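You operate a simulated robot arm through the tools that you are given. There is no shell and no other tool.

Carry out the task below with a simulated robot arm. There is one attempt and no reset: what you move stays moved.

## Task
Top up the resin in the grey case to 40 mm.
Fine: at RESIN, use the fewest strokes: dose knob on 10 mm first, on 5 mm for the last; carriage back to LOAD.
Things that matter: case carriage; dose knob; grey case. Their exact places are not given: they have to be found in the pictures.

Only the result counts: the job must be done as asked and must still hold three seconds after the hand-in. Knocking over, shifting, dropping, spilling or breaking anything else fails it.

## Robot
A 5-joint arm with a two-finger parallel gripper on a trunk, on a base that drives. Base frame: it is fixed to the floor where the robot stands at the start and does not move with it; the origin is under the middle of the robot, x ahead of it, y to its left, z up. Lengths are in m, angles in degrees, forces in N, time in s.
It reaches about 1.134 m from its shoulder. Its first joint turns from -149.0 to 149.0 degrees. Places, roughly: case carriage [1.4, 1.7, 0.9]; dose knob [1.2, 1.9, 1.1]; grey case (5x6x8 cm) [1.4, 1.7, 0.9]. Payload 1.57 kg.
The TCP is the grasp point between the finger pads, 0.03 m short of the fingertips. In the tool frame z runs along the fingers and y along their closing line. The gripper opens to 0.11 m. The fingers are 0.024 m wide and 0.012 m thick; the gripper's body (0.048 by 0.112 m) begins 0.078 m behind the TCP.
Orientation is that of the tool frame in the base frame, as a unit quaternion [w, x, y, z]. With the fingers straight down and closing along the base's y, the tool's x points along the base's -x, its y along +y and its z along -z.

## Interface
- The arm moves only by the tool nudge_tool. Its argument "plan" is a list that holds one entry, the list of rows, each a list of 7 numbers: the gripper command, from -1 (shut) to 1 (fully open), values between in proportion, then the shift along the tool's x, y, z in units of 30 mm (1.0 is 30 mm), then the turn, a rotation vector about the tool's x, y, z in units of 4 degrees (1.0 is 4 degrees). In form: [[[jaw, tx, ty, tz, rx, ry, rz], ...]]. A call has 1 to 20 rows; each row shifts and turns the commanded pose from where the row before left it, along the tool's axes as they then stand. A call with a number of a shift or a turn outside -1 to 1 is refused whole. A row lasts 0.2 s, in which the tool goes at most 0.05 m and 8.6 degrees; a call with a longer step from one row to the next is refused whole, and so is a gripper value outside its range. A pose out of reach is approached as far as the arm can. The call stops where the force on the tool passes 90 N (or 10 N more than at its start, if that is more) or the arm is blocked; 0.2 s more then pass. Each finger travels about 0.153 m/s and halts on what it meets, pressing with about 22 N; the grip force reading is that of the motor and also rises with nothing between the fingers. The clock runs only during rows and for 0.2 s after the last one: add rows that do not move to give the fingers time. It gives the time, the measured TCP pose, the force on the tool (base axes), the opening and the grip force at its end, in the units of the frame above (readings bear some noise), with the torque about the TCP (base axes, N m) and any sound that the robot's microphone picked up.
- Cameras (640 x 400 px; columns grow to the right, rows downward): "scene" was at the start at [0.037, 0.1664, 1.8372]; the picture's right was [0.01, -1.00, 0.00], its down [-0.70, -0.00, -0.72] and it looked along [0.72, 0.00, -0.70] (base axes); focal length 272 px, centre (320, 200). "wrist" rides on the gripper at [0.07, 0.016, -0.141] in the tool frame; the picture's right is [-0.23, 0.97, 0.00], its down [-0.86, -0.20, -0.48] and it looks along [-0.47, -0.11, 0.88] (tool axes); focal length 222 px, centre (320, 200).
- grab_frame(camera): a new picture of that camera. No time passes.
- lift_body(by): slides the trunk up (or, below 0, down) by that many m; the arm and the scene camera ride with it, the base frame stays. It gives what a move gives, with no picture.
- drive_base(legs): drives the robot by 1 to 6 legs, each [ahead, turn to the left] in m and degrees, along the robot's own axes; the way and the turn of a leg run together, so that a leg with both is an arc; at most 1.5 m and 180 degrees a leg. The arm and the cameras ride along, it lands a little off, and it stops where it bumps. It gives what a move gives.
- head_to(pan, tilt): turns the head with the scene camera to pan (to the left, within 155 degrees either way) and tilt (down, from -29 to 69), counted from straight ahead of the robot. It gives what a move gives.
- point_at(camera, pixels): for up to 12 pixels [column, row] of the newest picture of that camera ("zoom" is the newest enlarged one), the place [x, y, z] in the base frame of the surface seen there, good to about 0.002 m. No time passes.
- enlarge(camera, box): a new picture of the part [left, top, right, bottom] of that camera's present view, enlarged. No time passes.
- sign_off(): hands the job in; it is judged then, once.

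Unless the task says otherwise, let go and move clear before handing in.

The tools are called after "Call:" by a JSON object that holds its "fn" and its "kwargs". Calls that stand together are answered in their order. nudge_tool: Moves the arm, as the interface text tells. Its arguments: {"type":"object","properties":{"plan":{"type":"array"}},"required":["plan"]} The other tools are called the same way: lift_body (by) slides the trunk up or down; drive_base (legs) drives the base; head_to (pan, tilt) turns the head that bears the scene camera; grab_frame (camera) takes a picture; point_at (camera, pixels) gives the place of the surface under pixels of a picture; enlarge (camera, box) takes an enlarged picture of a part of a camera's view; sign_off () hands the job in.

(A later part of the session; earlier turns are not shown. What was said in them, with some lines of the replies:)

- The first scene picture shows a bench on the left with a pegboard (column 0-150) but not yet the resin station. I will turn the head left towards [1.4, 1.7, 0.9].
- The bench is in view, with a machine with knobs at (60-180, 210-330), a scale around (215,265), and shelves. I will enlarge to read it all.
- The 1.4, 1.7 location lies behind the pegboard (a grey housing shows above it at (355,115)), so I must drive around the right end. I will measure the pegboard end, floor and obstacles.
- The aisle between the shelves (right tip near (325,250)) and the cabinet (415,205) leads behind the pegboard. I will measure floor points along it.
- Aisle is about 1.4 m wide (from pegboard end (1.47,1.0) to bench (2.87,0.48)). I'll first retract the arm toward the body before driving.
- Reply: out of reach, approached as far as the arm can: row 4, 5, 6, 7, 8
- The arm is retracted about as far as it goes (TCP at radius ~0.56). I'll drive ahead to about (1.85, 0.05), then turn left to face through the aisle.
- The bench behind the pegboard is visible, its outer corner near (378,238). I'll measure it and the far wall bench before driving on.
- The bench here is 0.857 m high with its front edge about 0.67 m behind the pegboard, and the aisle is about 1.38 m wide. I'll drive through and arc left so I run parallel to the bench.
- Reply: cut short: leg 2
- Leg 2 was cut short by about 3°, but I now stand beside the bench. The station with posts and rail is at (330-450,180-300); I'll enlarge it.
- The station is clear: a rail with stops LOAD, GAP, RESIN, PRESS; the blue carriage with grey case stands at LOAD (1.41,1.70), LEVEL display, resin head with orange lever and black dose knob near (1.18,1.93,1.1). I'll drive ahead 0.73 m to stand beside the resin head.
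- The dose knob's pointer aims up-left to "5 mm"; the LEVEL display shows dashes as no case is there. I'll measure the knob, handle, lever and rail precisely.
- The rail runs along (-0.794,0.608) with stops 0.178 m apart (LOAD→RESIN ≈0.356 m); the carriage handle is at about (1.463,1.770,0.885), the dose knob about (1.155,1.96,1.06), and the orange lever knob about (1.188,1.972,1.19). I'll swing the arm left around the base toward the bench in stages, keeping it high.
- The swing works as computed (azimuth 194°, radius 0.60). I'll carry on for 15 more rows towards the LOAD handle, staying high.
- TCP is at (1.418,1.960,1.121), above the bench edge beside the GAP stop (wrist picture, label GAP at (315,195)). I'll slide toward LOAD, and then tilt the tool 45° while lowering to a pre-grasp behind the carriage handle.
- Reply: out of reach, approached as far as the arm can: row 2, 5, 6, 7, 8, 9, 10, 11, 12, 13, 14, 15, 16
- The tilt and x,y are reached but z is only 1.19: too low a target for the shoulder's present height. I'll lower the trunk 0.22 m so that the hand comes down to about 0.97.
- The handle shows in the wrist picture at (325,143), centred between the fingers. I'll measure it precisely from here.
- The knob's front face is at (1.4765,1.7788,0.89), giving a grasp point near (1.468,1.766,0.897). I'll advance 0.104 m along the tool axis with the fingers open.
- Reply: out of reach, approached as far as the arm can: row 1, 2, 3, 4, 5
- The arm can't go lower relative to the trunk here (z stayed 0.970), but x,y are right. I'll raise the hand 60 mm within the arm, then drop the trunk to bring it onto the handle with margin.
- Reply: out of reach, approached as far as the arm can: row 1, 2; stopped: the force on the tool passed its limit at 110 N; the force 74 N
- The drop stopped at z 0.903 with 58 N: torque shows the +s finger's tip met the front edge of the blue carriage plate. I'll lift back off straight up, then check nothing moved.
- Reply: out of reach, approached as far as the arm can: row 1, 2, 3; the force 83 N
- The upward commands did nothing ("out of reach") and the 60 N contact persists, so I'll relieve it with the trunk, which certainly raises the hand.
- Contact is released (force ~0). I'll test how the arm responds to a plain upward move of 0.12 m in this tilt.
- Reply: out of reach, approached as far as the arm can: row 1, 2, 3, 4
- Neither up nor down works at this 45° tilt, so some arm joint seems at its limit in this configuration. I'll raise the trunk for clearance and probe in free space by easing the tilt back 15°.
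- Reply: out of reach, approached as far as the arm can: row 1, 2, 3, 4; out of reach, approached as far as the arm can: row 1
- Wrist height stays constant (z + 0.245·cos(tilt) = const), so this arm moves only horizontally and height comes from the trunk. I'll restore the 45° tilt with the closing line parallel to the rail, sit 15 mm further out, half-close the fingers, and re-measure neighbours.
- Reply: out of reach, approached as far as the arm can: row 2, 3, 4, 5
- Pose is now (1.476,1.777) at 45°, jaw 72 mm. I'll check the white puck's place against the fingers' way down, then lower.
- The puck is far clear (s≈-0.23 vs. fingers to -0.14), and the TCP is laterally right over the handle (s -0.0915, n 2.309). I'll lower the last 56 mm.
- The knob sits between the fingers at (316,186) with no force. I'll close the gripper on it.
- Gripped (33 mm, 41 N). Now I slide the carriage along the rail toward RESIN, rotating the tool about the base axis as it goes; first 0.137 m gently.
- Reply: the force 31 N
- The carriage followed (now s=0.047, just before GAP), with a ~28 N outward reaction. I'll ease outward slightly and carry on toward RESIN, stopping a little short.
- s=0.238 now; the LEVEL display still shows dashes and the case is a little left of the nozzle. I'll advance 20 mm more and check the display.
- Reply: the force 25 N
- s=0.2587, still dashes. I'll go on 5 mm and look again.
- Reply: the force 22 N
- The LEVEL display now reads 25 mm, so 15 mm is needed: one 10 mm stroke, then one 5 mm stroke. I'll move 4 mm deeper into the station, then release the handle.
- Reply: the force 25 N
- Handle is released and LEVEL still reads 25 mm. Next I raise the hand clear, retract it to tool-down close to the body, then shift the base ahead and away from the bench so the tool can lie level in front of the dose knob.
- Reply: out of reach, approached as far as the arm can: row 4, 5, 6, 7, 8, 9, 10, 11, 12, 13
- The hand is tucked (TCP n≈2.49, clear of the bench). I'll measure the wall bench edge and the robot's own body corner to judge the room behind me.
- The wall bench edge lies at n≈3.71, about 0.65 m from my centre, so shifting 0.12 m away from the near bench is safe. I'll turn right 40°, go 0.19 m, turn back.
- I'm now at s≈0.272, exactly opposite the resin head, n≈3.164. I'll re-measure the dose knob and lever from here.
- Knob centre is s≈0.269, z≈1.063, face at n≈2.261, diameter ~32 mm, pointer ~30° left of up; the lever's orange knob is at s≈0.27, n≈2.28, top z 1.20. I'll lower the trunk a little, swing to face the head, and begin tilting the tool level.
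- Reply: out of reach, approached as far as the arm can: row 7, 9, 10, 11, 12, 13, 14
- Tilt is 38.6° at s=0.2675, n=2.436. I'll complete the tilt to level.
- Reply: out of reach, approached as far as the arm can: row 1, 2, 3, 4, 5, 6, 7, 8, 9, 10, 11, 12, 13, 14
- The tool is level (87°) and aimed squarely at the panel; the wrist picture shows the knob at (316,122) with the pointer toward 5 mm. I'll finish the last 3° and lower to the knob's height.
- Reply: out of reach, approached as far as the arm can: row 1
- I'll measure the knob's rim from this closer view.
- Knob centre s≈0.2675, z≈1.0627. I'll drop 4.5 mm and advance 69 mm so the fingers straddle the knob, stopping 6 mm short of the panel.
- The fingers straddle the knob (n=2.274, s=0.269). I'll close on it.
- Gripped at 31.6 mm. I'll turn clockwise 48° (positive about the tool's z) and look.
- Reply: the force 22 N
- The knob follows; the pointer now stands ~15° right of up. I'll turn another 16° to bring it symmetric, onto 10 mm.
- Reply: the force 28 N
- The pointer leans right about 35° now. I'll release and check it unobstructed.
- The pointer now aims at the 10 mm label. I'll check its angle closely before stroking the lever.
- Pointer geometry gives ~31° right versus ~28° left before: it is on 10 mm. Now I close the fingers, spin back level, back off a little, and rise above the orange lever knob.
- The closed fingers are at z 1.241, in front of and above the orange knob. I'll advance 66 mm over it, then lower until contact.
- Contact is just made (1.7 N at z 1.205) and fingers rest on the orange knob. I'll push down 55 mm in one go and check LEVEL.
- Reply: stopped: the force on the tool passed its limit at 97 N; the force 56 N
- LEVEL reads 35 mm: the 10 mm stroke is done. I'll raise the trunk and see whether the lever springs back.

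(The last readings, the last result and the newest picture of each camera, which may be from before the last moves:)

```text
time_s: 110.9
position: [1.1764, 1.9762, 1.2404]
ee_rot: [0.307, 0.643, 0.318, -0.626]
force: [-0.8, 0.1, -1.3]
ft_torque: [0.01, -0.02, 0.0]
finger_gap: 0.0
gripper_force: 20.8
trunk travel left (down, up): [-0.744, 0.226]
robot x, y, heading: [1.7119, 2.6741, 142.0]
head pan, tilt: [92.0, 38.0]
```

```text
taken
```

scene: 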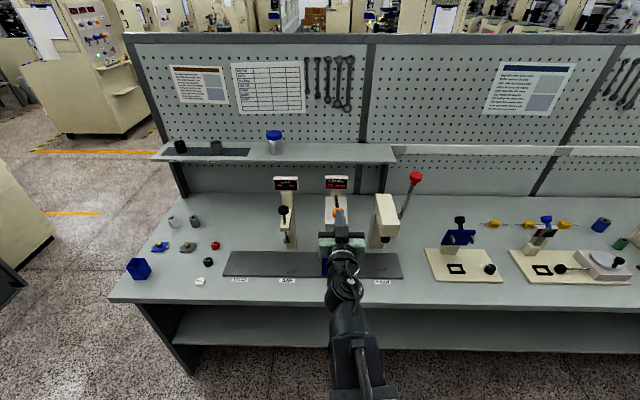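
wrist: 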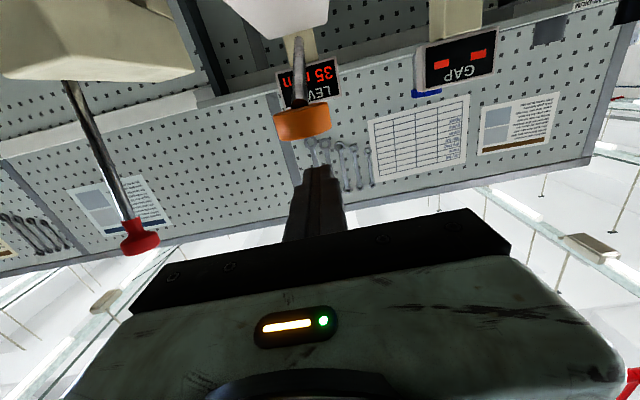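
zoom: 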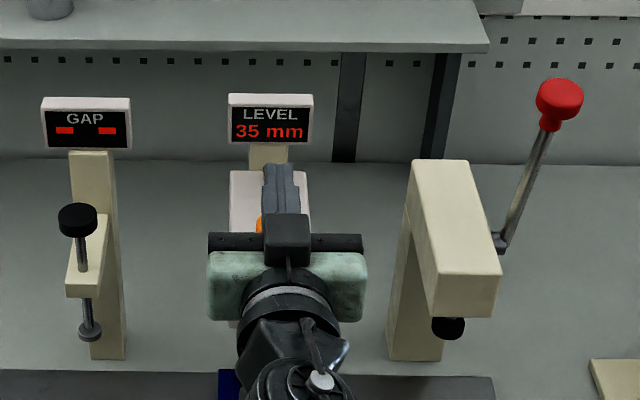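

The lever sprang back up. I'll retreat, drop back to the dose knob's height, and open the fingers.

Call:
{"fn": "nudge_tool", "kwargs": {"plan": [[[-1, 0, 0, -0.55, 0, 0, 0], [-1, 0, 0, -0.55, 0, 0, 0], [-1, 0, 0, -0.55, 0, 0, 0], [-1, 0, 0, -0.55, 0, 0, 0]]]}}

Call:
{"fn": "lift_body", "kwargs": {"by": -0.178}}

Call:
{"fn": "nudge_tool", "kwargs": {"plan": [[[0.2, 0, 0, 0, 0, 0, 0], [0.2, 0, 0, 0, 0, 0, 0], [0.2, 0, 0, 0, 0, 0, 0]]]}}

Call:
{"fn": "grab_frame", "kwargs": {"camera": "wrist"}}

Call:
{"fn": "enlarge", "kwargs": {"camera": "wrist", "box": [260, 80, 400, 240]}}

Call:
{"fn": "point_at", "kwargs": {"camera": "zoom", "pixels": [[300, 185], [272, 185], [328, 185], [300, 150], [300, 215]]}}

```text
time_s: 111.9
position: [1.2154, 2.0295, 1.2443]
ee_rot: [0.307, 0.642, 0.316, -0.627]
force: [0.8, -0.5, 0.3]
ft_torque: [0.05, 0.0, -0.01]
finger_gap: 0.0
gripper_force: 21.1
trunk travel left (down, up): [-0.744, 0.226]
robot x, y, heading: [1.7091, 2.6746, 141.9]
head pan, tilt: [92.0, 38.0]
```

```text
time_s: 113.9
position: [1.2153, 2.0281, 1.066]
ee_rot: [0.308, 0.641, 0.317, -0.627]
force: [0.0, 0.1, -0.2]
ft_torque: [0.01, 0.0, 0.0]
finger_gap: 0.0
gripper_force: 21.2
trunk travel left (down, up): [-0.566, 0.404]
robot x, y, heading: [1.7082, 2.6779, 141.4]
head pan, tilt: [92.0, 38.0]
```

```text
time_s: 114.7
position: [1.2149, 2.0278, 1.0654]
ee_rot: [0.308, 0.641, 0.318, -0.627]
force: [1.1, 0.3, -0.1]
ft_torque: [-0.01, 0.0, 0.01]
finger_gap: 0.0663
gripper_force: 0.0
trunk travel left (down, up): [-0.566, 0.404]
robot x, y, heading: [1.7043, 2.6776, 141.9]
head pan, tilt: [92.0, 38.0]
```

```text
taken
```

wrist: 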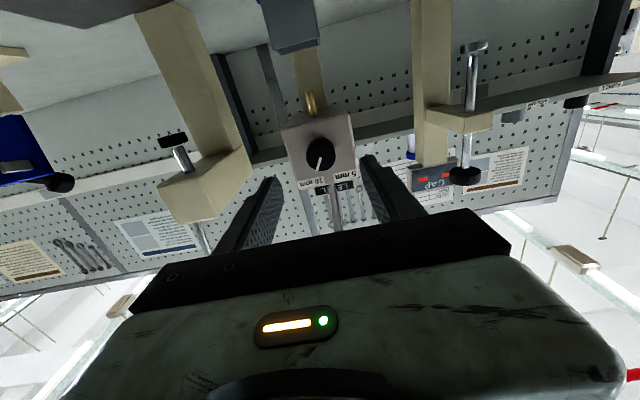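

```text
2.50 times, centred on (330, 160) of wrist
```

zoom: 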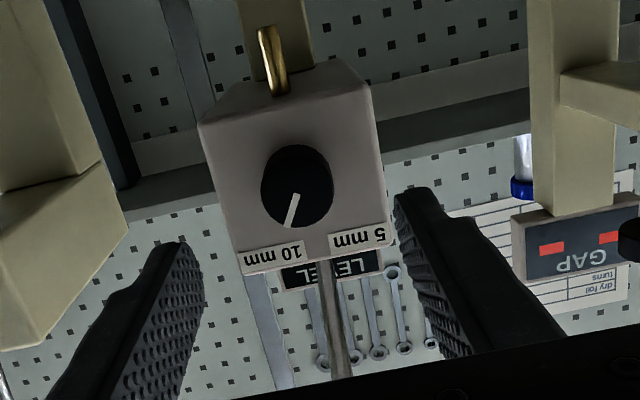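

```text
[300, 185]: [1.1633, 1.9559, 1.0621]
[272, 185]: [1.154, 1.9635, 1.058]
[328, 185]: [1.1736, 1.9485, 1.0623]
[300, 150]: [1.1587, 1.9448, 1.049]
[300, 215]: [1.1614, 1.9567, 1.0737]
```

The knob's pointer still shows 10 mm; knob centre s≈0.267, z≈1.0625. I'll drop 3 mm, advance and grip it again.

Call:
{"fn": "lift_body", "kwargs": {"by": -0.003}}

Call:
{"fn": "nudge_tool", "kwargs": {"plan": [[[0.2, 0, 0.022, 0.62, 0, 0, 0], [0.2, 0, 0.022, 0.62, 0, 0, 0], [0.2, 0, 0.022, 0.62, 0, 0, 0], [0.2, 0, 0.022, 0.62, 0, 0, 0], [0.2, 0, 0, 0, 0, 0, 0], [-1, 0, 0, 0, 0, 0, 0], [-1, 0, 0, 0, 0, 0, 0], [-1, 0, 0, 0, 0, 0, 0]]]}}

Call:
{"fn": "enlarge", "kwargs": {"camera": "wrist", "box": [240, 120, 400, 240]}}

```text
time_s: 115.2
position: [1.2149, 2.0288, 1.0621]
ee_rot: [0.308, 0.641, 0.318, -0.626]
force: [0.2, -0.4, -0.1]
ft_torque: [0.01, 0.0, 0.02]
finger_gap: 0.0658
gripper_force: 0.2
trunk travel left (down, up): [-0.563, 0.407]
robot x, y, heading: [1.711, 2.6731, 141.6]
head pan, tilt: [92.0, 38.0]
```

```text
time_s: 117.0
position: [1.172, 1.97, 1.0612]
ee_rot: [0.306, 0.643, 0.316, -0.627]
force: [-12.2, 4.0, 3.7]
ft_torque: [0.14, 0.03, -0.19]
finger_gap: 0.0317
gripper_force: 40.7
trunk travel left (down, up): [-0.563, 0.407]
robot x, y, heading: [1.7128, 2.6759, 141.9]
head pan, tilt: [92.0, 38.0]
```

```text
3.33 times, centred on (320, 180) of wrist
```

zoom: 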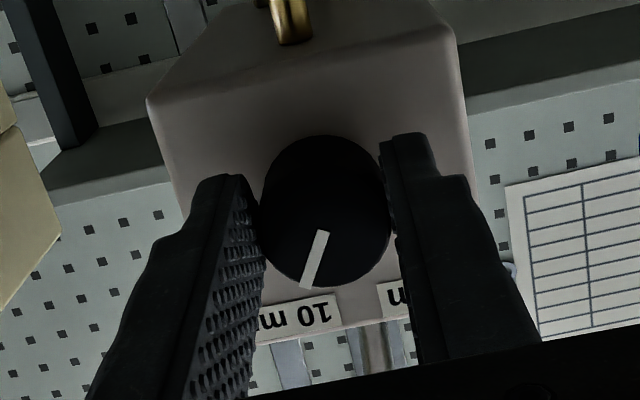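

Gripped again (31.7 mm). I'll turn counter-clockwise 62° to bring the pointer back to 5 mm.

Call:
{"fn": "nudge_tool", "kwargs": {"plan": [[[-1, 0, 0, 0, 0, 0, -1], [-1, 0, 0, 0, 0, 0, -1], [-1, 0, 0, 0, 0, 0, -1], [-1, 0, 0, 0, 0, 0, -1], [-1, 0, 0, 0, 0, 0, -1], [-1, 0, 0, 0, 0, 0, -1], [-1, 0, 0, 0, 0, 0, -1], [-1, 0, 0, 0, 0, 0, -1], [-1, 0, 0, 0, 0, 0, -1], [-1, 0, 0, 0, 0, 0, -1], [-1, 0, 0, 0, 0, 0, -1], [-1, 0, 0, 0, 0, 0, -1], [-1, 0, 0, 0, 0, 0, -1], [-1, 0, 0, 0, 0, 0, -1], [-1, 0, 0, 0, 0, 0, -1], [-1, 0, 0, 0, 0, 0, -0.5], [-1, 0, 0, 0, 0, 0, 0]]]}}

Call:
{"fn": "enlarge", "kwargs": {"camera": "scene", "box": [310, 130, 370, 240]}}

Call:
{"fn": "enlarge", "kwargs": {"camera": "wrist", "box": [240, 120, 400, 240]}}

```text
time_s: 120.6
position: [1.167, 1.9731, 1.0627]
ee_rot: [0.059, -0.388, -0.602, 0.695]
force: [-54.3, -3.7, 59.8]
ft_torque: [-1.14, 0.47, -0.97]
finger_gap: 0.0314
gripper_force: 40.6
trunk travel left (down, up): [-0.563, 0.407]
robot x, y, heading: [1.7089, 2.6745, 141.6]
head pan, tilt: [92.0, 38.0]
```

```text
3.64 times, centred on (340, 185) of scene
```

zoom: 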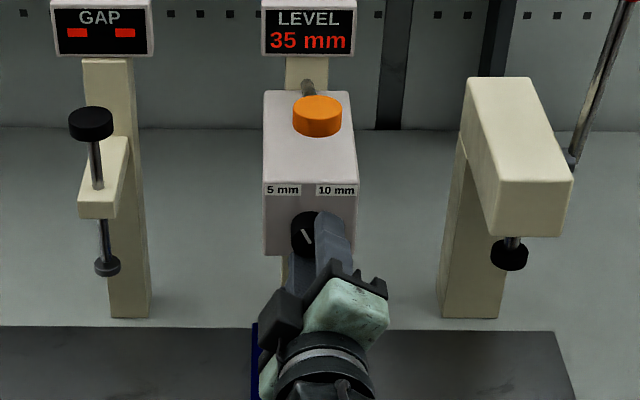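

```text
3.33 times, centred on (320, 180) of wrist
```

zoom: 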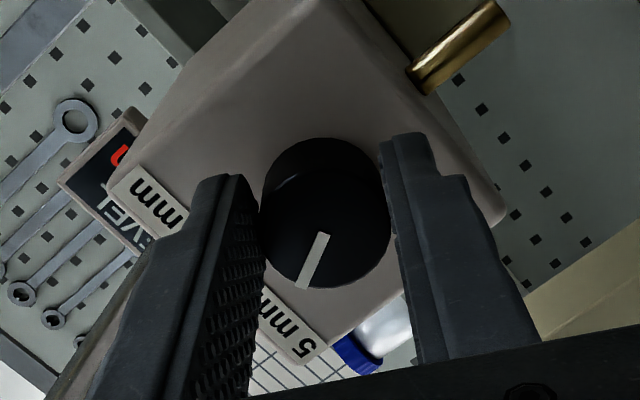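

The pointer is back toward 5 mm, but the off-centre grip shows 80 N side load, so I'll release now and back off.

Call:
{"fn": "nudge_tool", "kwargs": {"plan": [[[0.2, 0, 0, 0, 0, 0, 0], [0.2, 0, 0, 0, 0, 0, 0], [0.2, 0, 0, 0, 0, 0, 0]]]}}

Call:
{"fn": "nudge_tool", "kwargs": {"plan": [[[0.2, 0, 0, -0.6, 0, 0, 0], [0.2, 0, 0, -0.6, 0, 0, 0], [0.2, 0, 0, -0.6, 0, 0, 0], [0.2, 0, 0, -0.6, 0, 0, 0]]]}}

Call:
{"fn": "enlarge", "kwargs": {"camera": "scene", "box": [325, 175, 355, 205]}}

Call:
{"fn": "grab_frame", "kwargs": {"camera": "wrist"}}

Call:
{"fn": "enlarge", "kwargs": {"camera": "scene", "box": [300, 130, 380, 260]}}

```text
time_s: 121.4
position: [1.1734, 1.9683, 1.0617]
ee_rot: [0.058, -0.386, -0.603, 0.695]
force: [0.3, 0.1, -0.3]
ft_torque: [-0.03, 0.01, 0.03]
finger_gap: 0.0663
gripper_force: 0.0
trunk travel left (down, up): [-0.563, 0.407]
robot x, y, heading: [1.7072, 2.6765, 141.8]
head pan, tilt: [92.0, 38.0]
```

```text
time_s: 122.4
position: [1.2164, 2.0265, 1.0626]
ee_rot: [0.058, -0.385, -0.603, 0.696]
force: [0.3, -0.1, 0.1]
ft_torque: [0.01, -0.01, 0.0]
finger_gap: 0.0662
gripper_force: 0.0
trunk travel left (down, up): [-0.563, 0.407]
robot x, y, heading: [1.7093, 2.6729, 141.8]
head pan, tilt: [92.0, 38.0]
```

```text
13.33 times, centred on (340, 190) of scene
```

zoom: 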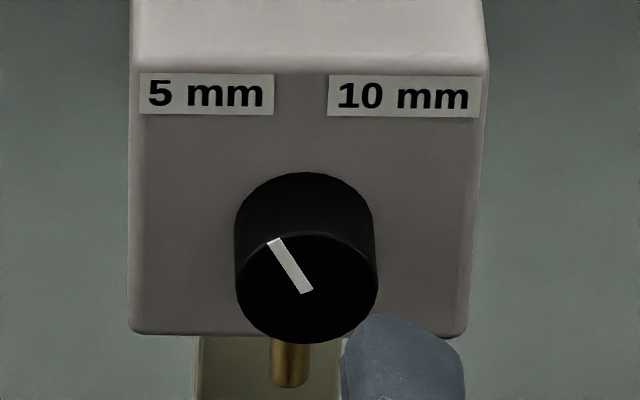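

```text
taken
```

wrist: 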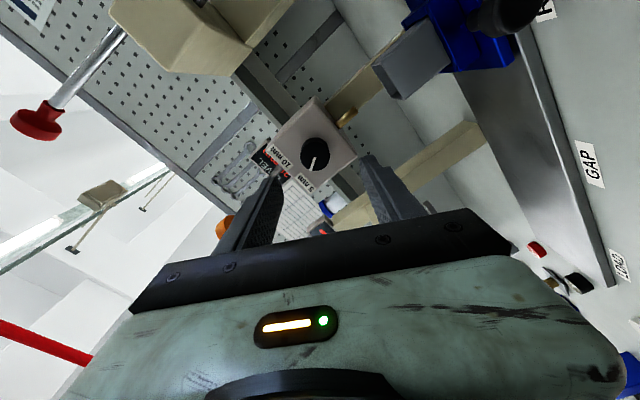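

```text
3.08 times, centred on (340, 195) of scene
```

zoom: 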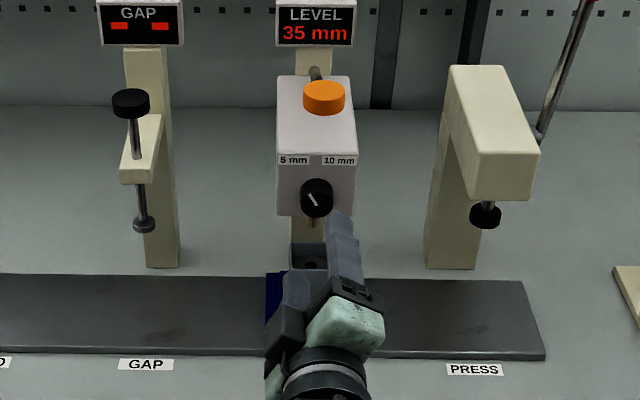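

The pointer reads ~28.5° left, same as at the start: 5 mm; LEVEL still 35 mm. I'll close the fingers, spin back to level, and rise above the lever knob.

Call:
{"fn": "nudge_tool", "kwargs": {"plan": [[[-1, 0, 0, -0.1, 0, 0, 1], [-1, 0, 0, 0, 0, 0, 1], [-1, 0, 0, 0, 0, 0, 1], [-1, 0, 0, 0, 0, 0, 1], [-1, 0, 0, 0, 0, 0, 1], [-1, 0, 0, 0, 0, 0, 1], [-1, 0, 0, 0, 0, 0, 1], [-1, 0, 0, 0, 0, 0, 1], [-1, 0, 0, 0, 0, 0, 1], [-1, 0, 0, 0, 0, 0, 1], [-1, 0, 0, 0, 0, 0, 1], [-1, 0, 0, 0, 0, 0, 1], [-1, 0, 0, 0, 0, 0, 1], [-1, 0, 0, 0, 0, 0, 1], [-1, 0, 0, 0, 0, 0, 1], [-1, 0, 0, 0, 0, 0, 0.5]]]}}

Call:
{"fn": "lift_body", "kwargs": {"by": 0.178}}

```text
time_s: 125.8
position: [1.2184, 2.0286, 1.0625]
ee_rot: [0.309, 0.641, 0.318, -0.627]
force: [0.3, -0.5, 0.2]
ft_torque: [0.0, 0.0, 0.0]
finger_gap: 0.0
gripper_force: 20.8
trunk travel left (down, up): [-0.563, 0.407]
robot x, y, heading: [1.7092, 2.6761, 141.6]
head pan, tilt: [92.0, 38.0]
```

```text
time_s: 127.8
position: [1.2189, 2.0279, 1.2397]
ee_rot: [0.309, 0.641, 0.319, -0.626]
force: [0.1, -0.6, -0.1]
ft_torque: [0.04, 0.02, 0.03]
finger_gap: 0.0
gripper_force: 21.4
trunk travel left (down, up): [-0.741, 0.229]
robot x, y, heading: [1.7071, 2.6802, 141.5]
head pan, tilt: [92.0, 38.0]
```

The hand is at z 1.240, s 0.266, n 2.351, as before. I'll advance 66 mm over the orange knob and push it down in a single stroke.

Call:
{"fn": "nudge_tool", "kwargs": {"plan": [[[-1, 0, -0.02, 0.55, 0, 0, 0], [-1, 0, -0.02, 0.55, 0, 0, 0], [-1, 0, -0.02, 0.55, 0, 0, 0], [-1, 0, -0.02, 0.55, 0, 0, 0]]]}}

Call:
{"fn": "lift_body", "kwargs": {"by": -0.09}}

Call:
{"fn": "enlarge", "kwargs": {"camera": "scene", "box": [300, 130, 400, 240]}}

```text
time_s: 128.8
position: [1.1754, 1.9785, 1.24]
ee_rot: [0.307, 0.642, 0.318, -0.626]
force: [0.1, 0.3, -0.4]
ft_torque: [0.05, 0.0, 0.01]
finger_gap: 0.0002
gripper_force: 21.8
trunk travel left (down, up): [-0.741, 0.229]
robot x, y, heading: [1.7108, 2.6754, 141.9]
head pan, tilt: [92.0, 38.0]
```

```text
time_s: 129.9
position: [1.1769, 1.9804, 1.1565]
ee_rot: [0.311, 0.639, 0.32, -0.627]
force: [-9.5, -3.5, 55.3]
ft_torque: [-0.71, 0.44, 0.68]
finger_gap: 0.0002
gripper_force: 21.5
trunk travel left (down, up): [-0.653, 0.317]
robot x, y, heading: [1.7093, 2.6769, 141.9]
head pan, tilt: [92.0, 38.0]
stopped: the force on the tool passed its limit at 99 N (the readings are from after the stop); the commanded pose is now the measured one
```

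```text
3.64 times, centred on (350, 185) of scene
```

zoom: 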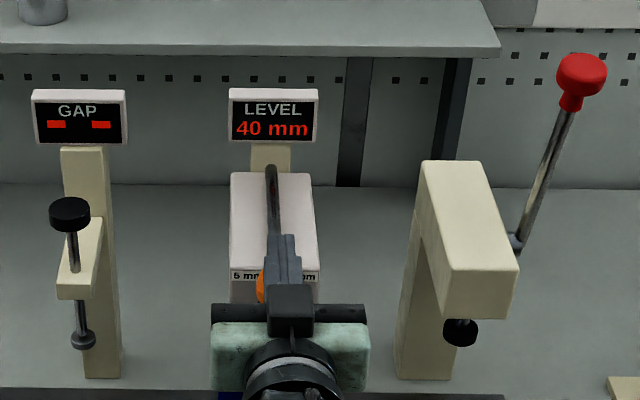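

LEVEL reads 40 mm. I'll release the lever, retreat, and tilt the tool back to 45° with the fingers opening for the carriage handle.

Call:
{"fn": "lift_body", "kwargs": {"by": 0.088}}

Call:
{"fn": "nudge_tool", "kwargs": {"plan": [[[-1, 0, 0, -0.55, 0, 0, 0], [-1, 0, 0, -0.55, 0, 0, 0], [-1, 0, 0, -0.55, 0, 0, 0], [-1, 0, 0, -0.55, 0, 0, 0], [-1, 0.001, 0, -0.03, 0, 0.906, 0], [-1, 0.0055, 0, -0.062, 0, 0.906, 0], [-1, 0.0145, 0, -0.094, 0, 0.906, 0], [-1, 0.027, 0, -0.123, 0, 0.906, 0], [0.3, 0.043, 0, -0.151, 0, 0.906, 0], [0.3, 0.0637, 0, -0.179, 0, 0.906, 0], [0.3, 0.087, 0, -0.2026, 0, 0.906, 0], [0.3, 0.1116, 0, -0.22, 0, 0.906, 0], [0.3, 0.139, 0, -0.2357, 0, 0.906, 0], [0.3, 0.171, 0, -0.253, 0, 0.906, 0], [0.3, 0.203, 0, -0.262, 0, 0.906, 0], [0.3, 0.232, 0, -0.2634, 0, 0.906, 0]]]}}

Call:
{"fn": "grab_frame", "kwargs": {"camera": "scene"}}

Call:
{"fn": "enlarge", "kwargs": {"camera": "scene", "box": [270, 150, 410, 290]}}

Call:
{"fn": "grab_frame", "kwargs": {"camera": "wrist"}}

```text
time_s: 131.2
position: [1.1754, 1.9778, 1.2408]
ee_rot: [0.309, 0.64, 0.32, -0.626]
force: [0.3, 0.4, 0.2]
ft_torque: [-0.02, 0.02, -0.04]
finger_gap: 0.0
gripper_force: 21.6
trunk travel left (down, up): [-0.741, 0.229]
robot x, y, heading: [1.7094, 2.6719, 141.7]
head pan, tilt: [92.0, 38.0]
```

```text
time_s: 134.6
position: [1.2546, 2.087, 1.0881]
ee_rot: [0.179, 0.819, 0.401, -0.371]
force: [-0.1, -0.2, -0.5]
ft_torque: [-0.01, -0.03, 0.0]
finger_gap: 0.0714
gripper_force: 0.0
out of reach, approached as far as the arm can: row 5, 6, 7, 8, 9, 10, 11, 12, 13, 14, 15, 16
trunk travel left (down, up): [-0.741, 0.229]
robot x, y, heading: [1.7058, 2.6775, 141.7]
head pan, tilt: [92.0, 38.0]
```

```text
taken
```

scene: 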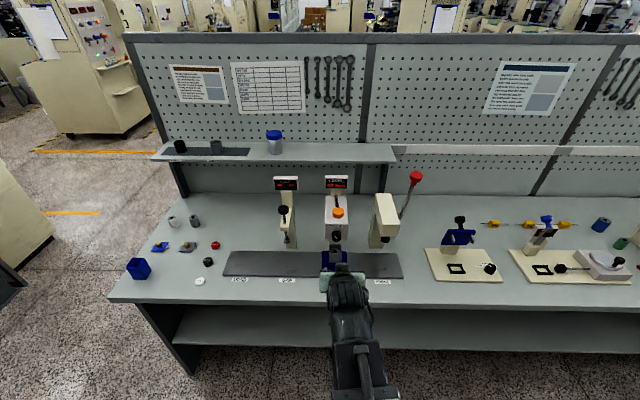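

```text
2.86 times, centred on (340, 220) of scene
```

zoom: 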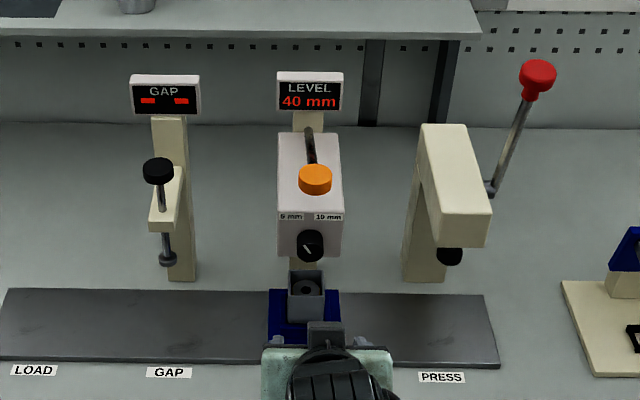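

```text
taken
```

wrist: 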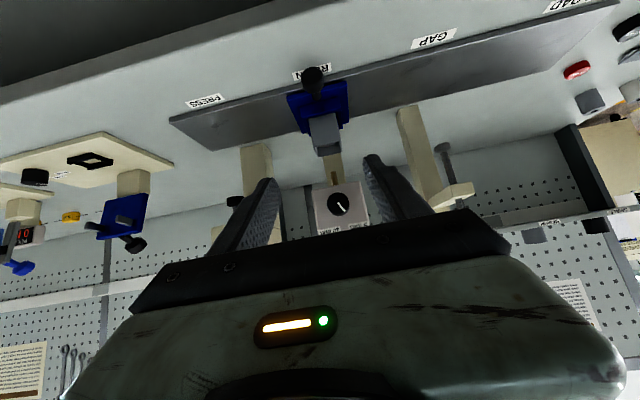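

LEVEL 40 mm, lever back up, dose knob on 5 mm, and the hand is at 48° tilt, n 2.42. I'll measure the handle at (312,78) in the wrist picture.

Call:
{"fn": "enlarge", "kwargs": {"camera": "wrist", "box": [260, 40, 380, 140]}}

Call:
{"fn": "point_at", "kwargs": {"camera": "wrist", "pixels": [[312, 72], [312, 78], [306, 76], [318, 76], [312, 84], [313, 90]]}}

```text
4.00 times, centred on (320, 90) of wrist
```

zoom: 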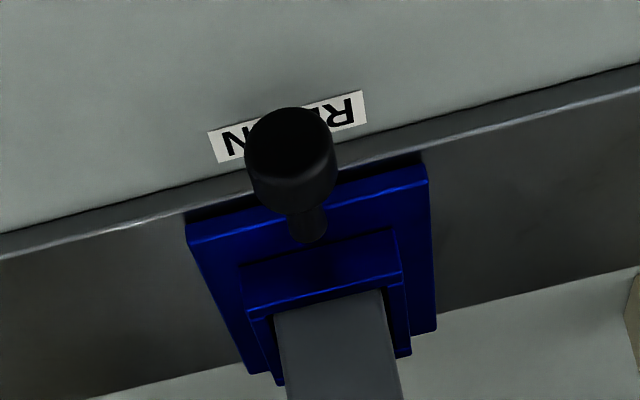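

```text
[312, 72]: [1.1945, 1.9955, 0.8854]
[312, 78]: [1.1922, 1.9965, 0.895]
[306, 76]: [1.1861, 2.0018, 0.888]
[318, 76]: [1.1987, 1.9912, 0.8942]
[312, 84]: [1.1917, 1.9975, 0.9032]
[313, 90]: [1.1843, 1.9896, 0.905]
```

Handle face is at s≈0.268, n≈2.31, as before. I'll fix tilt to 45°, lower to 0.95, advance over the handle, and then lower the last 50 mm.

Call:
{"fn": "lift_body", "kwargs": {"by": -0.127}}

Call:
{"fn": "nudge_tool", "kwargs": {"plan": [[[0.3, 0, 0, 0, -0.16, 0.87, -0.16], [0.3, -0.648, 0.048, 0.648, 0, 0, 0], [0.3, -0.648, 0.048, 0.648, 0, 0, 0], [0.3, -0.648, 0.048, 0.648, 0, 0, 0], [0.3, -0.648, 0.048, 0.648, 0, 0, 0], [0.3, 0, 0, 0, 0, 0, 0]]]}}

Call:
{"fn": "grab_frame", "kwargs": {"camera": "wrist"}}

```text
time_s: 136.1
position: [1.2549, 2.0859, 0.9617]
ee_rot: [0.18, 0.818, 0.401, -0.371]
force: [0.2, -0.6, -0.5]
ft_torque: [-0.02, -0.03, 0.0]
finger_gap: 0.0715
gripper_force: 0.1
trunk travel left (down, up): [-0.614, 0.356]
robot x, y, heading: [1.7075, 2.6724, 141.8]
head pan, tilt: [92.0, 38.0]
```

```text
time_s: 137.5
position: [1.1922, 1.9962, 0.9513]
ee_rot: [0.17, 0.826, 0.413, -0.345]
force: [0.6, 0.7, 0.7]
ft_torque: [0.0, 0.0, 0.0]
finger_gap: 0.0716
gripper_force: 0.0
out of reach, approached as far as the arm can: row 1
trunk travel left (down, up): [-0.614, 0.356]
robot x, y, heading: [1.7076, 2.6754, 141.6]
head pan, tilt: [92.0, 38.0]
```

```text
taken
```

wrist: 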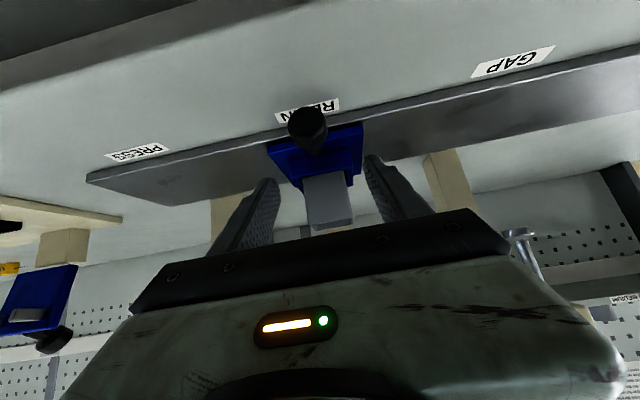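

TCP is over the handle (s 0.268, n 2.310). I'll lower 51 mm and close.

Call:
{"fn": "lift_body", "kwargs": {"by": -0.051}}

Call:
{"fn": "nudge_tool", "kwargs": {"plan": [[[-1, 0, 0, 0, 0, 0, 0], [-1, 0, 0, 0, 0, 0, 0], [-1, 0, 0, 0, 0, 0, 0]]]}}

Call:
{"fn": "grab_frame", "kwargs": {"camera": "wrist"}}

```text
time_s: 138.5
position: [1.193, 1.9961, 0.9]
ee_rot: [0.17, 0.826, 0.413, -0.345]
force: [-0.3, -0.1, 0.6]
ft_torque: [-0.02, 0.01, 0.01]
finger_gap: 0.0715
gripper_force: 0.1
trunk travel left (down, up): [-0.563, 0.407]
robot x, y, heading: [1.7096, 2.673, 141.6]
head pan, tilt: [92.0, 38.0]
```

```text
time_s: 139.3
position: [1.1918, 1.9967, 0.8994]
ee_rot: [0.169, 0.826, 0.413, -0.345]
force: [-4.3, 1.1, 1.2]
ft_torque: [0.21, -0.02, -0.34]
finger_gap: 0.0319
gripper_force: 40.7
trunk travel left (down, up): [-0.563, 0.407]
robot x, y, heading: [1.7074, 2.6758, 141.7]
head pan, tilt: [92.0, 38.0]
```

```text
taken
```

wrist: 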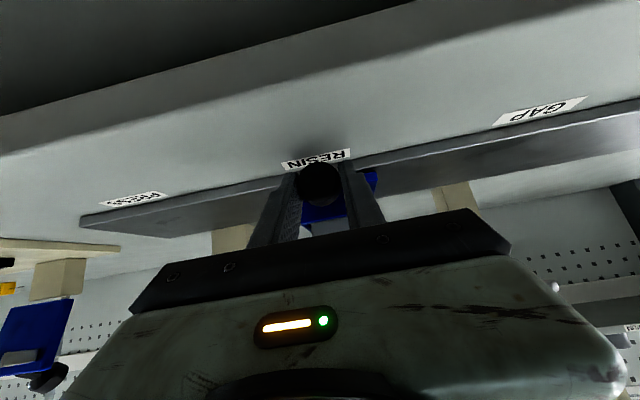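

Gripped (31.9 mm). I'll slide the carriage back toward LOAD, first half gently.

Call:
{"fn": "nudge_tool", "kwargs": {"plan": [[[-1, 0, 0.4617, 0.004, -0.164, 0.001, 0], [-1, 0, 0.4617, 0.009, -0.164, 0.003, 0], [-1, 0, 0.4615, 0.0145, -0.164, 0.005, 0], [-1, 0, 0.461, 0.02, -0.163, 0.007, 0], [-1, 0, 0.461, 0.025, -0.163, 0.009, 0], [-1, 0, 0.4607, 0.03, -0.162, 0.011, 0], [-1, 0, 0.46, 0.035, -0.161, 0.0125, 0.001], [-1, 0, 0.46, 0.041, -0.161, 0.014, 0.001], [-1, 0, 0.4594, 0.046, -0.16, 0.016, 0.002], [-1, 0, 0.459, 0.051, -0.159, 0.018, 0.002], [-1, 0, 0.4583, 0.056, -0.158, 0.0195, 0.0025], [-1, 0, 0.4576, 0.061, -0.157, 0.021, 0.003], [-1, 0, 0.457, 0.066, -0.156, 0.023, 0.003]]]}}

Call:
{"fn": "enlarge", "kwargs": {"camera": "scene", "box": [210, 150, 410, 290]}}

```text
time_s: 142.1
position: [1.3336, 1.8872, 0.9003]
ee_rot: [0.226, 0.813, 0.438, -0.31]
force: [-9.6, -3.2, 8.0]
ft_torque: [-0.3, 0.36, -0.64]
finger_gap: 0.033
gripper_force: 40.5
trunk travel left (down, up): [-0.563, 0.407]
robot x, y, heading: [1.7101, 2.6784, 141.8]
head pan, tilt: [92.0, 38.0]
```

```text
2.86 times, centred on (310, 220) of scene
```

zoom: 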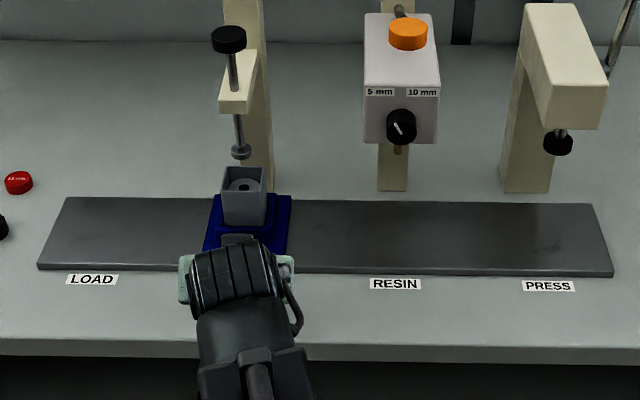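

The carriage is at GAP (s=0.0895, n=2.309), all steady. I'll slide the second half to LOAD.

Call:
{"fn": "nudge_tool", "kwargs": {"plan": [[[-1, 0, 0.456, 0.071, -0.154, 0.024, 0.004], [-1, 0, 0.4555, 0.076, -0.153, 0.026, 0.004], [-1, 0, 0.4546, 0.081, -0.151, 0.027, 0.005], [-1, 0, 0.4537, 0.085, -0.15, 0.029, 0.005], [-1, 0, 0.453, 0.09, -0.148, 0.03, 0.006], [-1, 0, 0.452, 0.095, -0.147, 0.031, 0.007], [-1, 0, 0.451, 0.099, -0.145, 0.033, 0.007], [-1, 0, 0.45, 0.104, -0.143, 0.034, 0.008], [-1, 0, 0.449, 0.108, -0.141, 0.035, 0.009], [-1, 0, 0.4477, 0.113, -0.139, 0.036, 0.01], [-1, 0, 0.4465, 0.117, -0.137, 0.037, 0.011], [-1, 0, 0.445, 0.121, -0.136, 0.038, 0.011], [-1, 0, 0.444, 0.126, -0.134, 0.039, 0.012], [-1, 0, 0, 0, 0, 0, 0]]]}}

Call:
{"fn": "grab_frame", "kwargs": {"camera": "wrist"}}

Call:
{"fn": "enlarge", "kwargs": {"camera": "scene", "box": [180, 200, 300, 300]}}

```text
time_s: 145.1
position: [1.4757, 1.7811, 0.9003]
ee_rot: [0.273, 0.804, 0.457, -0.266]
force: [-29.3, 17.4, 1.0]
ft_torque: [-0.02, 0.41, -0.93]
finger_gap: 0.0335
gripper_force: 41.1
out of reach, approached as far as the arm can: row 7
trunk travel left (down, up): [-0.563, 0.407]
robot x, y, heading: [1.7114, 2.6766, 141.6]
head pan, tilt: [92.0, 38.0]
```

```text
taken
```

wrist: 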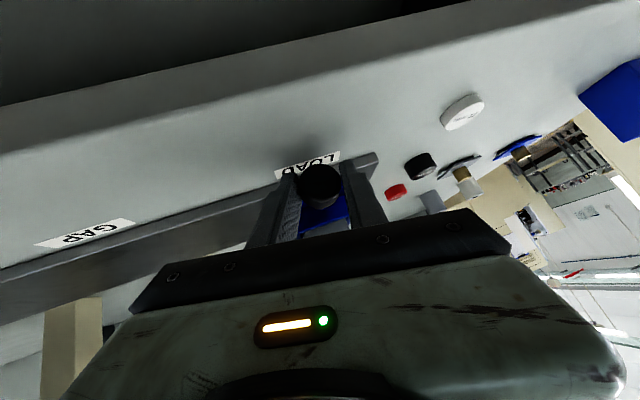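

```text
4.00 times, centred on (240, 250) of scene
```

zoom: 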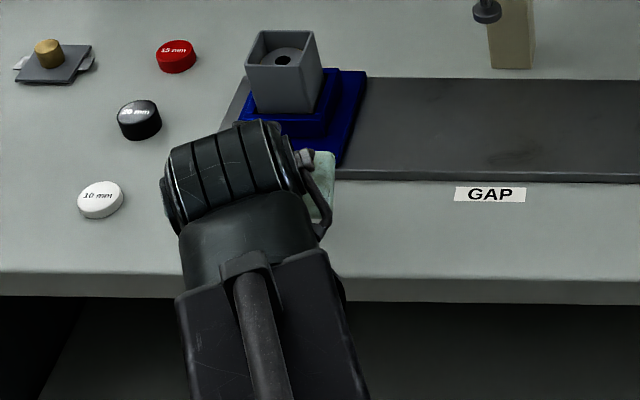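

The carriage is back (s=-0.088, 34 N reaction along the rail: at its LOAD end stop). I'll release, raise, and verify.

Call:
{"fn": "nudge_tool", "kwargs": {"plan": [[[0.3, 0, 0, 0, 0, 0, 0], [0.3, 0, 0, 0, 0, 0, 0], [0.3, 0, 0, 0, 0, 0, 0]]]}}

Call:
{"fn": "lift_body", "kwargs": {"by": 0.1}}

Call:
{"fn": "grab_frame", "kwargs": {"camera": "wrist"}}

Call:
{"fn": "enlarge", "kwargs": {"camera": "wrist", "box": [230, 40, 370, 160]}}

Call:
{"fn": "point_at", "kwargs": {"camera": "wrist", "pixels": [[290, 95], [297, 95], [303, 95], [300, 90], [300, 100], [295, 105]]}}

```text
time_s: 145.9
position: [1.4802, 1.7768, 0.8984]
ee_rot: [0.274, 0.803, 0.458, -0.267]
force: [0.3, -0.3, 0.4]
ft_torque: [-0.01, 0.0, 0.0]
finger_gap: 0.0716
gripper_force: 0.1
trunk travel left (down, up): [-0.563, 0.407]
robot x, y, heading: [1.7087, 2.6754, 141.6]
head pan, tilt: [92.0, 38.0]
```

```text
time_s: 147.2
position: [1.4806, 1.7764, 0.9986]
ee_rot: [0.273, 0.803, 0.457, -0.268]
force: [0.5, 0.7, -0.1]
ft_torque: [-0.04, 0.0, -0.02]
finger_gap: 0.0713
gripper_force: 0.1
trunk travel left (down, up): [-0.663, 0.307]
robot x, y, heading: [1.7143, 2.6757, 141.4]
head pan, tilt: [92.0, 38.0]
```

```text
taken
```

wrist: 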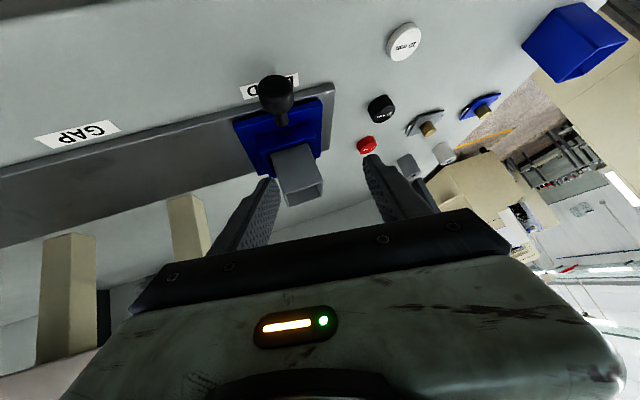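

```text
3.33 times, centred on (300, 100) of wrist
```

zoom: 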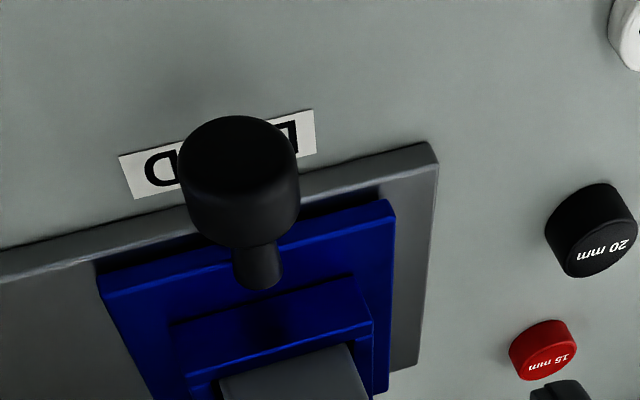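

```text
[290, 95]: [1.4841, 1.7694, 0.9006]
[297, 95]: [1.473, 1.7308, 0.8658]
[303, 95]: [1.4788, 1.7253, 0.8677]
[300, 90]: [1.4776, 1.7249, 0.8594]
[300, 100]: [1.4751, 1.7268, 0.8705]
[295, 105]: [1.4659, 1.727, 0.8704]
```

I'll measure the handle's face and compare it with its starting place.

Call:
{"fn": "point_at", "kwargs": {"camera": "wrist", "pixels": [[276, 85], [268, 87], [285, 83], [276, 80], [275, 93]]}}

Call:
{"fn": "enlarge", "kwargs": {"camera": "scene", "box": [190, 150, 390, 290]}}

```text
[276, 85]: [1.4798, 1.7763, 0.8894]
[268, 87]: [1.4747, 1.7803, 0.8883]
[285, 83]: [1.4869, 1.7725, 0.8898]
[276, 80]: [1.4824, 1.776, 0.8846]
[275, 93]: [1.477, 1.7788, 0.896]
```

```text
2.86 times, centred on (290, 220) of scene
```

zoom: 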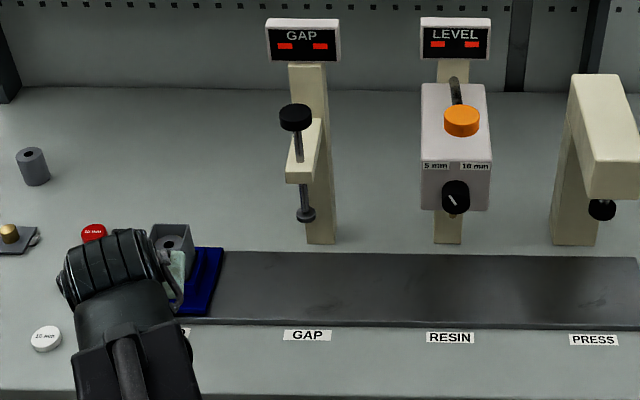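

Handle now at s≈-0.088…-0.094 versus -0.089…-0.091 originally. I'll retract the arm to view the carriage unobstructed against the LOAD label and rail end.

Call:
{"fn": "nudge_tool", "kwargs": {"plan": [[[0.3, 0.7, 0, -0.7, 0, 0, 0], [0.3, 0.7, 0, -0.7, 0, 0, 0], [0.3, 0.7, 0, -0.7, 0, 0, 0], [0.3, 0.7, 0, -0.7, 0, 0, 0], [0.3, 0.7, 0, -0.7, 0, 0, 0]]]}}

Call:
{"fn": "lift_body", "kwargs": {"by": 0.1}}

Call:
{"fn": "nudge_tool", "kwargs": {"plan": [[[0.3, 0, -0.9, 0, 0.3, 0, 0], [0.3, 0, -0.9, 0, 0.3, 0, 0], [0.3, 0, -0.9, 0, 0.3, 0, 0], [0.3, 0, -0.9, 0, 0.3, 0, 0], [0.3, 0, -0.9, 0, 0.3, 0, 0], [0.3, 0, -0.9, 0, 0.3, 0, 0], [0.3, 0, -0.9, 0, 0.3, 0, 0], [0.3, 0, -0.9, 0, 0.3, 0, 0]]]}}

Call:
{"fn": "grab_frame", "kwargs": {"camera": "scene"}}

Call:
{"fn": "enlarge", "kwargs": {"camera": "scene", "box": [200, 220, 280, 290]}}

```text
time_s: 148.4
position: [1.5432, 1.9125, 0.9995]
ee_rot: [0.275, 0.802, 0.458, -0.267]
force: [0.1, -1.1, -1.1]
ft_torque: [-0.01, -0.01, -0.01]
finger_gap: 0.0718
gripper_force: 0.0
trunk travel left (down, up): [-0.663, 0.307]
robot x, y, heading: [1.7097, 2.6741, 141.9]
head pan, tilt: [92.0, 38.0]
```

```text
time_s: 149.7
position: [1.5445, 1.9132, 1.0996]
ee_rot: [0.275, 0.802, 0.458, -0.267]
force: [0.5, 0.3, -0.2]
ft_torque: [-0.01, -0.04, -0.01]
finger_gap: 0.0714
gripper_force: 0.1
trunk travel left (down, up): [-0.763, 0.207]
robot x, y, heading: [1.7119, 2.6732, 142.1]
head pan, tilt: [92.0, 38.0]
```

```text
time_s: 151.5
position: [1.3539, 2.017, 1.0933]
ee_rot: [0.206, 0.823, 0.434, -0.305]
force: [0.7, 0.3, -0.2]
ft_torque: [0.0, 0.0, 0.0]
finger_gap: 0.0711
gripper_force: 0.0
out of reach, approached as far as the arm can: row 1, 2, 3, 4, 6, 8
trunk travel left (down, up): [-0.763, 0.207]
robot x, y, heading: [1.7094, 2.6751, 141.9]
head pan, tilt: [92.0, 38.0]
```

```text
taken
```

scene: 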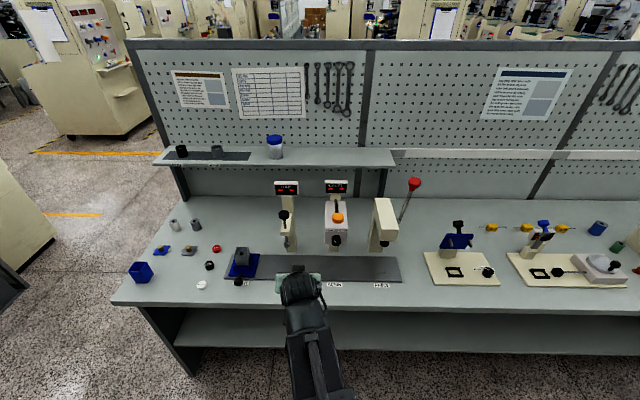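

```text
5.71 times, centred on (240, 255) of scene
```

zoom: 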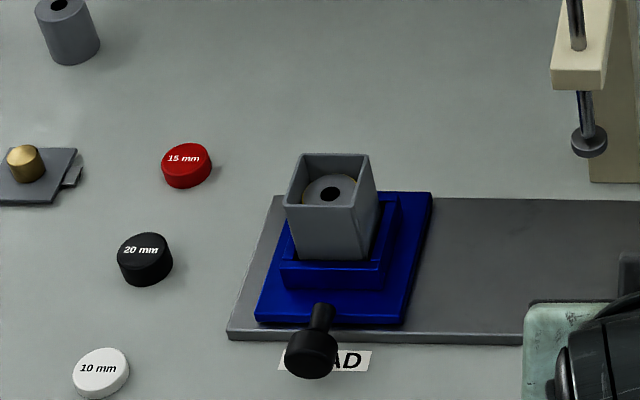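

The carriage sits on the rail exactly as at the start (plate-to-rail-end offset 0.20 of the plate's width in both pictures). LEVEL read 40 mm after one 10 mm and one 5 mm stroke, and the hand is clear, so I hand the job in.

Call:
{"fn": "sign_off", "kwargs": {}}

```text
The job is handed in.
```

The grey case is topped up to 40 mm and I've handed the job in; I don't have the verdict.

- **Strokes:** the case started at 25 mm. I gave one stroke with the dose knob on 10 mm, then one on 5 mm. LEVEL read 35 mm after the first and 40 mm after the second.
- **Carriage:** it is back at LOAD. In the last picture it stands where it did at the start, to within about 3 mm.
- **End state:** the dose knob is on 5 mm, the lever is up, and the hand has let go and is clear.

- **Contact with the carriage:** early on, while I was lowering the hand to the handle, a fingertip pressed on the carriage plate with about 60 N. The stop tripped at 110 N. I saw no shift or damage from it.
- **Drive cut short:** one leg of the drive behind the bench ended about 3° early. I didn't find out why. The wall bench behind me looked undisturbed in a later picture.
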